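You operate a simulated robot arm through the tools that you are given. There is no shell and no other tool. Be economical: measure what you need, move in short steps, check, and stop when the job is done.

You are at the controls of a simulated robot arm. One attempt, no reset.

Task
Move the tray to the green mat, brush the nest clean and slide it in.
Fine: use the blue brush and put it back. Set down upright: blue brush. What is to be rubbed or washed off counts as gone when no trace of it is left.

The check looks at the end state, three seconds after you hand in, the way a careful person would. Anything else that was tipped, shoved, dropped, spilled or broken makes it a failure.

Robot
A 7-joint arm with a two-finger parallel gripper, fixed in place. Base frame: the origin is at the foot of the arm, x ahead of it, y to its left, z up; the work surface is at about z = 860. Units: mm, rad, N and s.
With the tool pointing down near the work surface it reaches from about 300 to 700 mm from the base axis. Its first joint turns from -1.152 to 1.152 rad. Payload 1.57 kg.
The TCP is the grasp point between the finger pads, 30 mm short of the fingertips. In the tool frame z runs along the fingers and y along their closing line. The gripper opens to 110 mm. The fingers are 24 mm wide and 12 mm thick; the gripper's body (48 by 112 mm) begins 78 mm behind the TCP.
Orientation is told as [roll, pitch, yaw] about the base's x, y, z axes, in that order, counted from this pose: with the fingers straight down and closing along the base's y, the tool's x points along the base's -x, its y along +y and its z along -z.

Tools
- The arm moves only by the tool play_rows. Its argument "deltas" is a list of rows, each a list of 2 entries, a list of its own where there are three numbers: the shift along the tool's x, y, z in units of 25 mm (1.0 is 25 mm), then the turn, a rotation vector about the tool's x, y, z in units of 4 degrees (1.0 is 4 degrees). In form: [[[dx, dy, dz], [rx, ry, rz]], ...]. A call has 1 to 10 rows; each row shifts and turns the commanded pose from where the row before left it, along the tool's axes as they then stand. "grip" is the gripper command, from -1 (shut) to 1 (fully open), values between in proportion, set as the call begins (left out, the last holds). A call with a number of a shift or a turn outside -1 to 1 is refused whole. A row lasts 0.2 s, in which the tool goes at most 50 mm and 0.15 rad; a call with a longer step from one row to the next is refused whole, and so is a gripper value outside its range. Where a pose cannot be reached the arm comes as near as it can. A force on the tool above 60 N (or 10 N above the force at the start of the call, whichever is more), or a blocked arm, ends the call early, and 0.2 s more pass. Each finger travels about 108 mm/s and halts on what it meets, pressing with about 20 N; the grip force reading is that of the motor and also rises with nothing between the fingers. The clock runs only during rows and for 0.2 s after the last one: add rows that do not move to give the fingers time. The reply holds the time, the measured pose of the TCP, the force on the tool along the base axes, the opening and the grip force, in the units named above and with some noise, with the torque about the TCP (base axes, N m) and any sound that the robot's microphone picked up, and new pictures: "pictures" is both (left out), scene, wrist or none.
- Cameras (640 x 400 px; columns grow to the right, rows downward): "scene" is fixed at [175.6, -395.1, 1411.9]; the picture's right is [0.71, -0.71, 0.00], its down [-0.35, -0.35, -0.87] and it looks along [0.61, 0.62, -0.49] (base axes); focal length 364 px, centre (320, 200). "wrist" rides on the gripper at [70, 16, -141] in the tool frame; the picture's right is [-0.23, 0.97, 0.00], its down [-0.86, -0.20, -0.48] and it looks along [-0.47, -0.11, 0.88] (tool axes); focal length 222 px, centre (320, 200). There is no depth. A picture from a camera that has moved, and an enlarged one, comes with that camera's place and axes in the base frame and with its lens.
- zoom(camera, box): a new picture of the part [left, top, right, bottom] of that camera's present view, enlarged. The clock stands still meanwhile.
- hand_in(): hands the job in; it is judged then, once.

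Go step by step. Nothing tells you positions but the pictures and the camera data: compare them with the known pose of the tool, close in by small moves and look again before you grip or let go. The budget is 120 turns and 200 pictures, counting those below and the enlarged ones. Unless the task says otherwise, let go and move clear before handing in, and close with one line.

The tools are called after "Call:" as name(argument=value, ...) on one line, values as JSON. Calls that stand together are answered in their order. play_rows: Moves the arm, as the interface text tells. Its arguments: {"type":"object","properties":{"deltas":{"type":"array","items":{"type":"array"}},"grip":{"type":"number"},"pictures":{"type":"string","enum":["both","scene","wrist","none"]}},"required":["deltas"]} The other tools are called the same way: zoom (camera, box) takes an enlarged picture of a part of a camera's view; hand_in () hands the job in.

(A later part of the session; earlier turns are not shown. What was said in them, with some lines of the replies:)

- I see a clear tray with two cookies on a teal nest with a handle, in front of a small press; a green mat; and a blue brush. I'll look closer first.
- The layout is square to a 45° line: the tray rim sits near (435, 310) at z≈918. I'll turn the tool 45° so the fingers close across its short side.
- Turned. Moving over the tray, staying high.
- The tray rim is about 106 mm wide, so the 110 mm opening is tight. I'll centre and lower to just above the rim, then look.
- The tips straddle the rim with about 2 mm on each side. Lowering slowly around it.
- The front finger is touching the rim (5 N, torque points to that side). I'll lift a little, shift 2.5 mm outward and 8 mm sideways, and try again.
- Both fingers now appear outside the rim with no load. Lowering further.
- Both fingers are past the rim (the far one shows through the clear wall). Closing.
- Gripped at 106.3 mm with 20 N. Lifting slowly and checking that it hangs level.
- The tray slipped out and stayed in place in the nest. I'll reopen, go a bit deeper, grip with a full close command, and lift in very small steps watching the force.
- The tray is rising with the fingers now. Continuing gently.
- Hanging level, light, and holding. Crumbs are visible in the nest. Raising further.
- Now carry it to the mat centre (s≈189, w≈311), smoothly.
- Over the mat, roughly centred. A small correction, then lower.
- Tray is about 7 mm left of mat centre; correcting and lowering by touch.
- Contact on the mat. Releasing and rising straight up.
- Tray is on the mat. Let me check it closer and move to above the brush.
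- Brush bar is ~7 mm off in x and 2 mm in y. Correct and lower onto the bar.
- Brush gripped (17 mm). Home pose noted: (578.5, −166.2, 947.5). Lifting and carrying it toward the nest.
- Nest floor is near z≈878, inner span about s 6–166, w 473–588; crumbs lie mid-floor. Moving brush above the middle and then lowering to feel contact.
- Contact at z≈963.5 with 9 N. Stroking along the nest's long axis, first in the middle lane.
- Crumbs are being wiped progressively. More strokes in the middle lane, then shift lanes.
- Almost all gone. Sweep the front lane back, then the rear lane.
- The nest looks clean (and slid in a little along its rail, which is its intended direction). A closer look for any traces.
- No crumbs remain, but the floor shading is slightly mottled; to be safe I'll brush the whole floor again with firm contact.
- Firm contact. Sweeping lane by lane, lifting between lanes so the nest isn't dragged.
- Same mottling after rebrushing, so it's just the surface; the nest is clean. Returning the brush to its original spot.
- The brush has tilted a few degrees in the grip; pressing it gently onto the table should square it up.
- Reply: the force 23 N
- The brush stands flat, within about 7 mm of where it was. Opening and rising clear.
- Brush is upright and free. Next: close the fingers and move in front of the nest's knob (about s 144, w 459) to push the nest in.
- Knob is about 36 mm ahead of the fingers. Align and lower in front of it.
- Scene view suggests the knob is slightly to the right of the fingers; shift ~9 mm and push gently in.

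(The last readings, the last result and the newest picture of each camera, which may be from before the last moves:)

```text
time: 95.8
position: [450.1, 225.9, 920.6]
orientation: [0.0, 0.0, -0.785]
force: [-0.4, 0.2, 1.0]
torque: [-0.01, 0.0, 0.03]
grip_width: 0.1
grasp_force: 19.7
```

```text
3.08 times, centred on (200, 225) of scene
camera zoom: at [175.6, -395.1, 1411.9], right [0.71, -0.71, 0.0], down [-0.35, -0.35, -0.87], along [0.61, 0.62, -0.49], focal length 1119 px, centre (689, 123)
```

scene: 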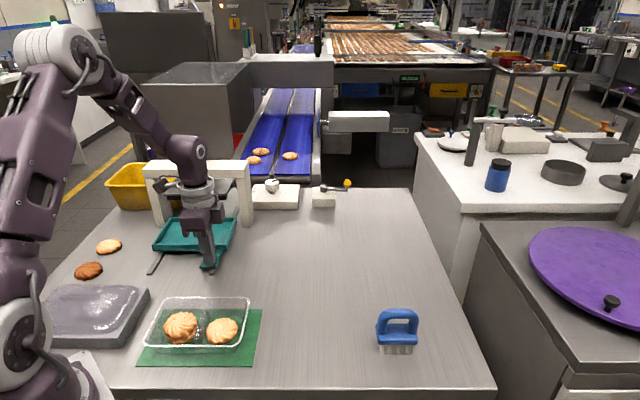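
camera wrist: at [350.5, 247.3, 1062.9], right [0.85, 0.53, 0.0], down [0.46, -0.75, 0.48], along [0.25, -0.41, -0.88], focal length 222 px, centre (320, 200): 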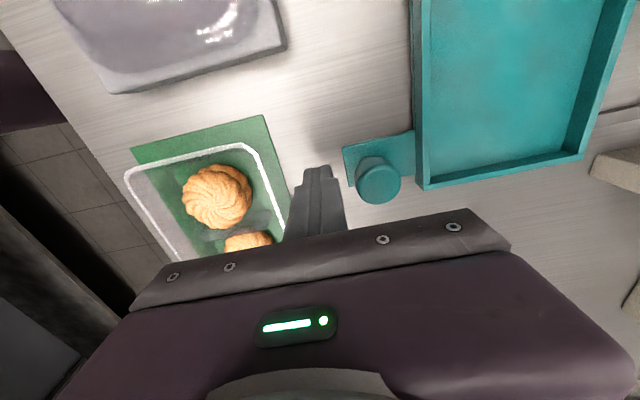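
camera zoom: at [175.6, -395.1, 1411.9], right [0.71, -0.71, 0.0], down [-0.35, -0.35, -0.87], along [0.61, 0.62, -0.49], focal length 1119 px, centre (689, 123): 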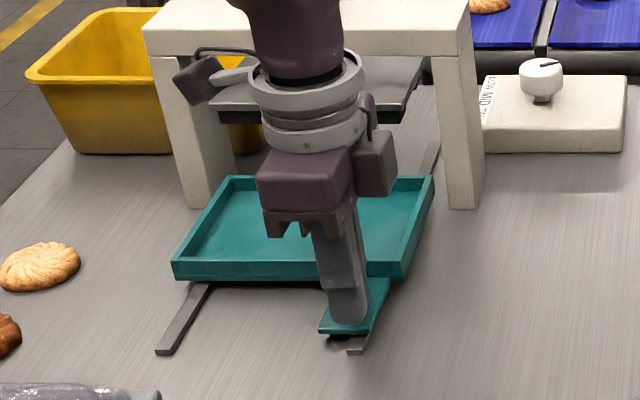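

Call:
play_rows(deltas=[[[0, 0.4, 0], [0, 0, 0]], [[0, 0.4, 0], [0, 0, 0]], [[0, 0.4, 0], [0, 0, 0]], [[0, 0.4, 0], [0, 0, 0]], [[0, 0, 0], [0, 0, 0]]], pictures="none")

Call:
play_rows(deltas=[[[0, 0.3, 0], [0, 0, 0]], [[0, 0.3, 0], [0, 0, 0]], [[0, 0, 0], [0, 0, 0]]], pictures="both")

Call:
zoom(camera="scene", box=[130, 140, 270, 270])

```text
time: 97.0
position: [475.9, 253.6, 922.9]
orientation: [0.0, 0.0, -0.786]
force: [-2.1, 0.9, -0.8]
torque: [-0.01, 0.01, 0.04]
grip_width: 0.0
grasp_force: 20.2
```

```text
time: 97.8
position: [485.3, 264.6, 920.5]
orientation: [0.0, -0.001, -0.785]
force: [-0.8, -0.6, -0.9]
torque: [-0.03, 0.03, 0.0]
grip_width: 0.2
grasp_force: 20.0
camera wrist: at [448.3, 324.9, 1062.8], right [0.85, 0.53, 0.0], down [0.46, -0.75, 0.48], along [0.25, -0.41, -0.88], focal length 222 px, centre (320, 200)
```

scene: 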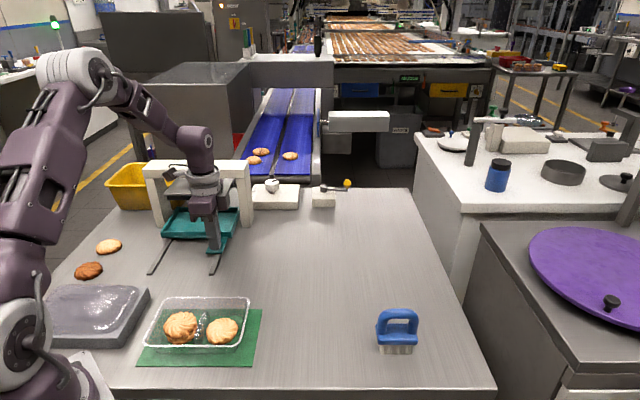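
wrist: 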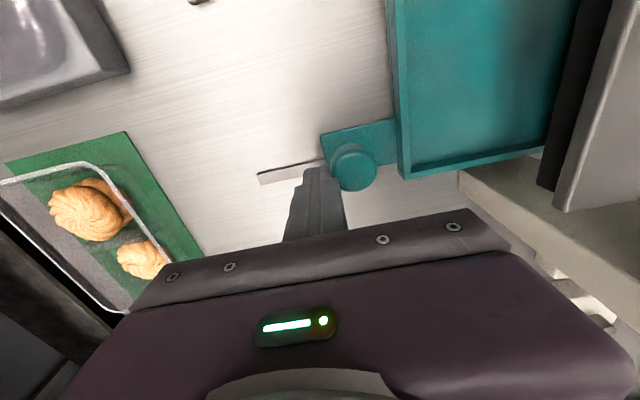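

```text
3.08 times, centred on (200, 205) of scene
camera zoom: at [175.6, -395.1, 1411.9], right [0.71, -0.71, 0.0], down [-0.35, -0.35, -0.87], along [0.61, 0.62, -0.49], focal length 1119 px, centre (689, 185)
```

zoom: 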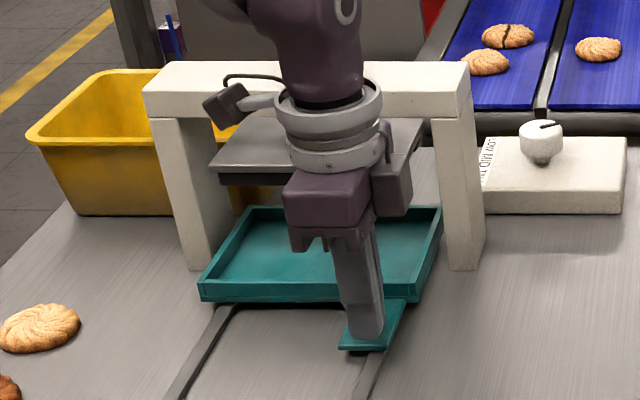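

Call:
play_rows(deltas=[[[0, 0.3, 0], [0, 0, 0]], [[0, 0.3, 0], [0, 0, 0]], [[0, 0.3, 0], [0, 0, 0]], [[0, 0, 0], [0, 0, 0]]], pictures="none")

Call:
play_rows(deltas=[[[0, 0.2, 0], [0, 0, 0]], [[0, 0.2, 0], [0, 0, 0]], [[0, 0, 0], [0, 0, 0]]], pictures="wrist")

Call:
zoom(camera="scene", box=[130, 140, 270, 270])

```text
time: 98.8
position: [502.0, 280.9, 922.3]
orientation: [-0.001, 0.001, -0.786]
force: [-0.1, -0.9, -1.4]
torque: [0.07, 0.0, -0.02]
grip_width: 0.2
grasp_force: 20.0
```

```text
time: 99.6
position: [506.6, 284.5, 920.4]
orientation: [-0.014, 0.0, -0.786]
force: [-33.4, -32.9, 20.7]
torque: [-0.2, 0.52, 0.46]
grip_width: 0.1
grasp_force: 19.7
camera wrist: at [470.3, 346.5, 1062.0], right [0.85, 0.53, -0.01], down [0.47, -0.74, 0.48], along [0.24, -0.41, -0.88], focal length 222 px, centre (320, 200)
```

wrist: 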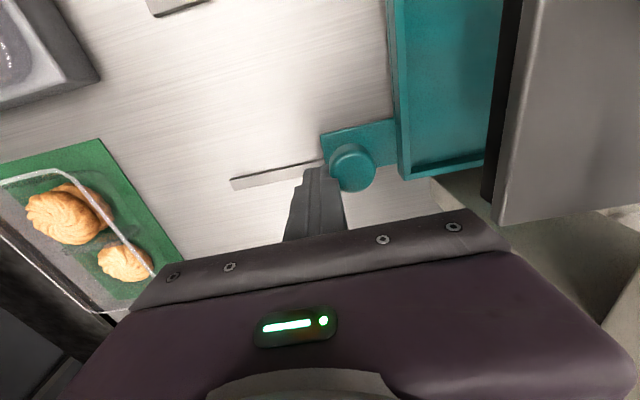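

```text
3.08 times, centred on (200, 205) of scene
camera zoom: at [174.4, -396.2, 1411.7], right [0.71, -0.71, 0.0], down [-0.35, -0.35, -0.87], along [0.61, 0.62, -0.49], focal length 1119 px, centre (689, 185)
```

zoom: 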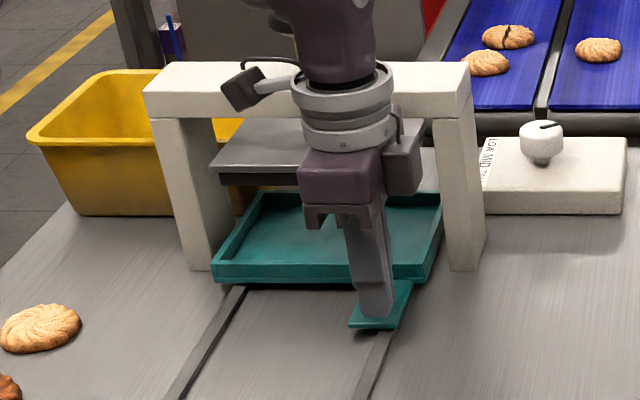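

Firm stop felt at the knob (47 N, small torque), about where the nest sits centred under the platen. Backing off, rising, and checking.

Call:
play_rows(deltas=[[[0, -0.3, 0], [0, 0, 0]], [[0, -0.8, 0], [0, 0, 0]], [[0, -0.8, 0], [0, 0, 0]], [[0, 0, -1], [0, 0, 0]], [[0, 0, -1], [0, 0, 0]], [[0, 0, -1], [0, 0, 0]], [[0, 0, -1], [0, 0, 0]], [[-1, -1, -1], [0, 0, 0]], [[-1, -1, -1], [0, 0, 0]], [[-1, -1, -1], [0, 0, 0]]], pictures="none")

Call:
play_rows(deltas=[[[-1, -1, 0], [0, 0, 0]], [[-1, -1, 0], [0, 0, 0]], [[-1, -1, 0], [0, 0, 0]], [[-1, 0, 0], [0, 0, 0]], [[-1, 0, 0], [0, 0, 0]], [[0, 0, 0], [0, 0, 0]]], pictures="scene")

Call:
zoom(camera="scene", box=[130, 150, 270, 270])

```text
time: 101.8
position: [478.2, 148.1, 1094.6]
orientation: [0.0, -0.002, -0.784]
force: [0.7, 0.7, 1.2]
torque: [0.0, 0.01, -0.02]
grip_width: 0.0
grasp_force: 19.6
```

```text
time: 103.2
position: [512.3, 6.6, 1096.9]
orientation: [-0.001, 0.002, -0.787]
force: [0.3, 0.1, 0.2]
torque: [0.0, 0.0, 0.01]
grip_width: 0.0
grasp_force: 19.7
```

scene: 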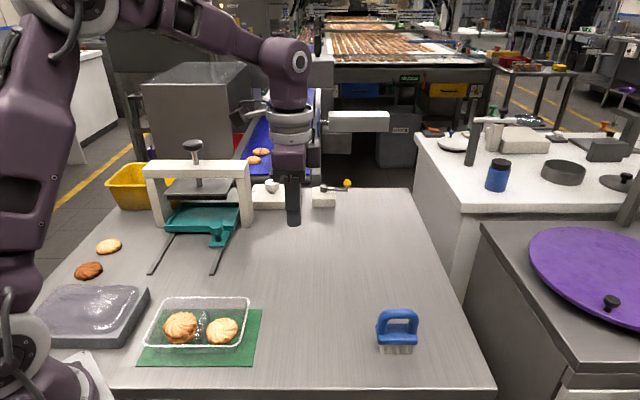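

```text
3.33 times, centred on (200, 210) of scene
camera zoom: at [175.6, -395.1, 1411.9], right [0.71, -0.71, 0.0], down [-0.35, -0.35, -0.87], along [0.61, 0.62, -0.49], focal length 1212 px, centre (720, 167)
```

zoom: 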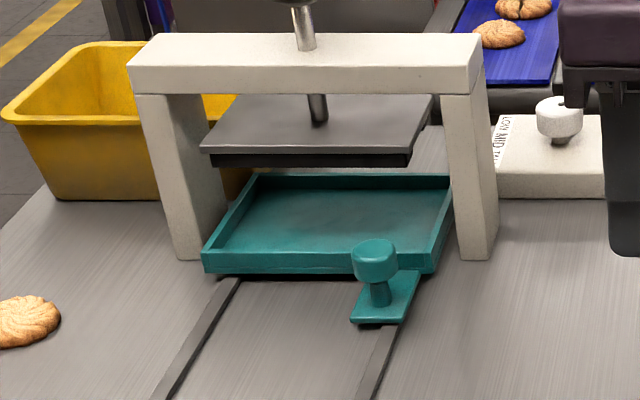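

The nest sits centred under the platen at its end stop. The tray is on the mat, the brush is standing upright and the arm is clear, so I'm handing in.

Call:
hand_in()

```text
The job is handed in.
```

The tray is on the green mat, the nest is brushed clean and slid in to its stop, and the blue brush is back upright about 7 mm from its original spot. I handed the job in but haven't seen the result of the check.
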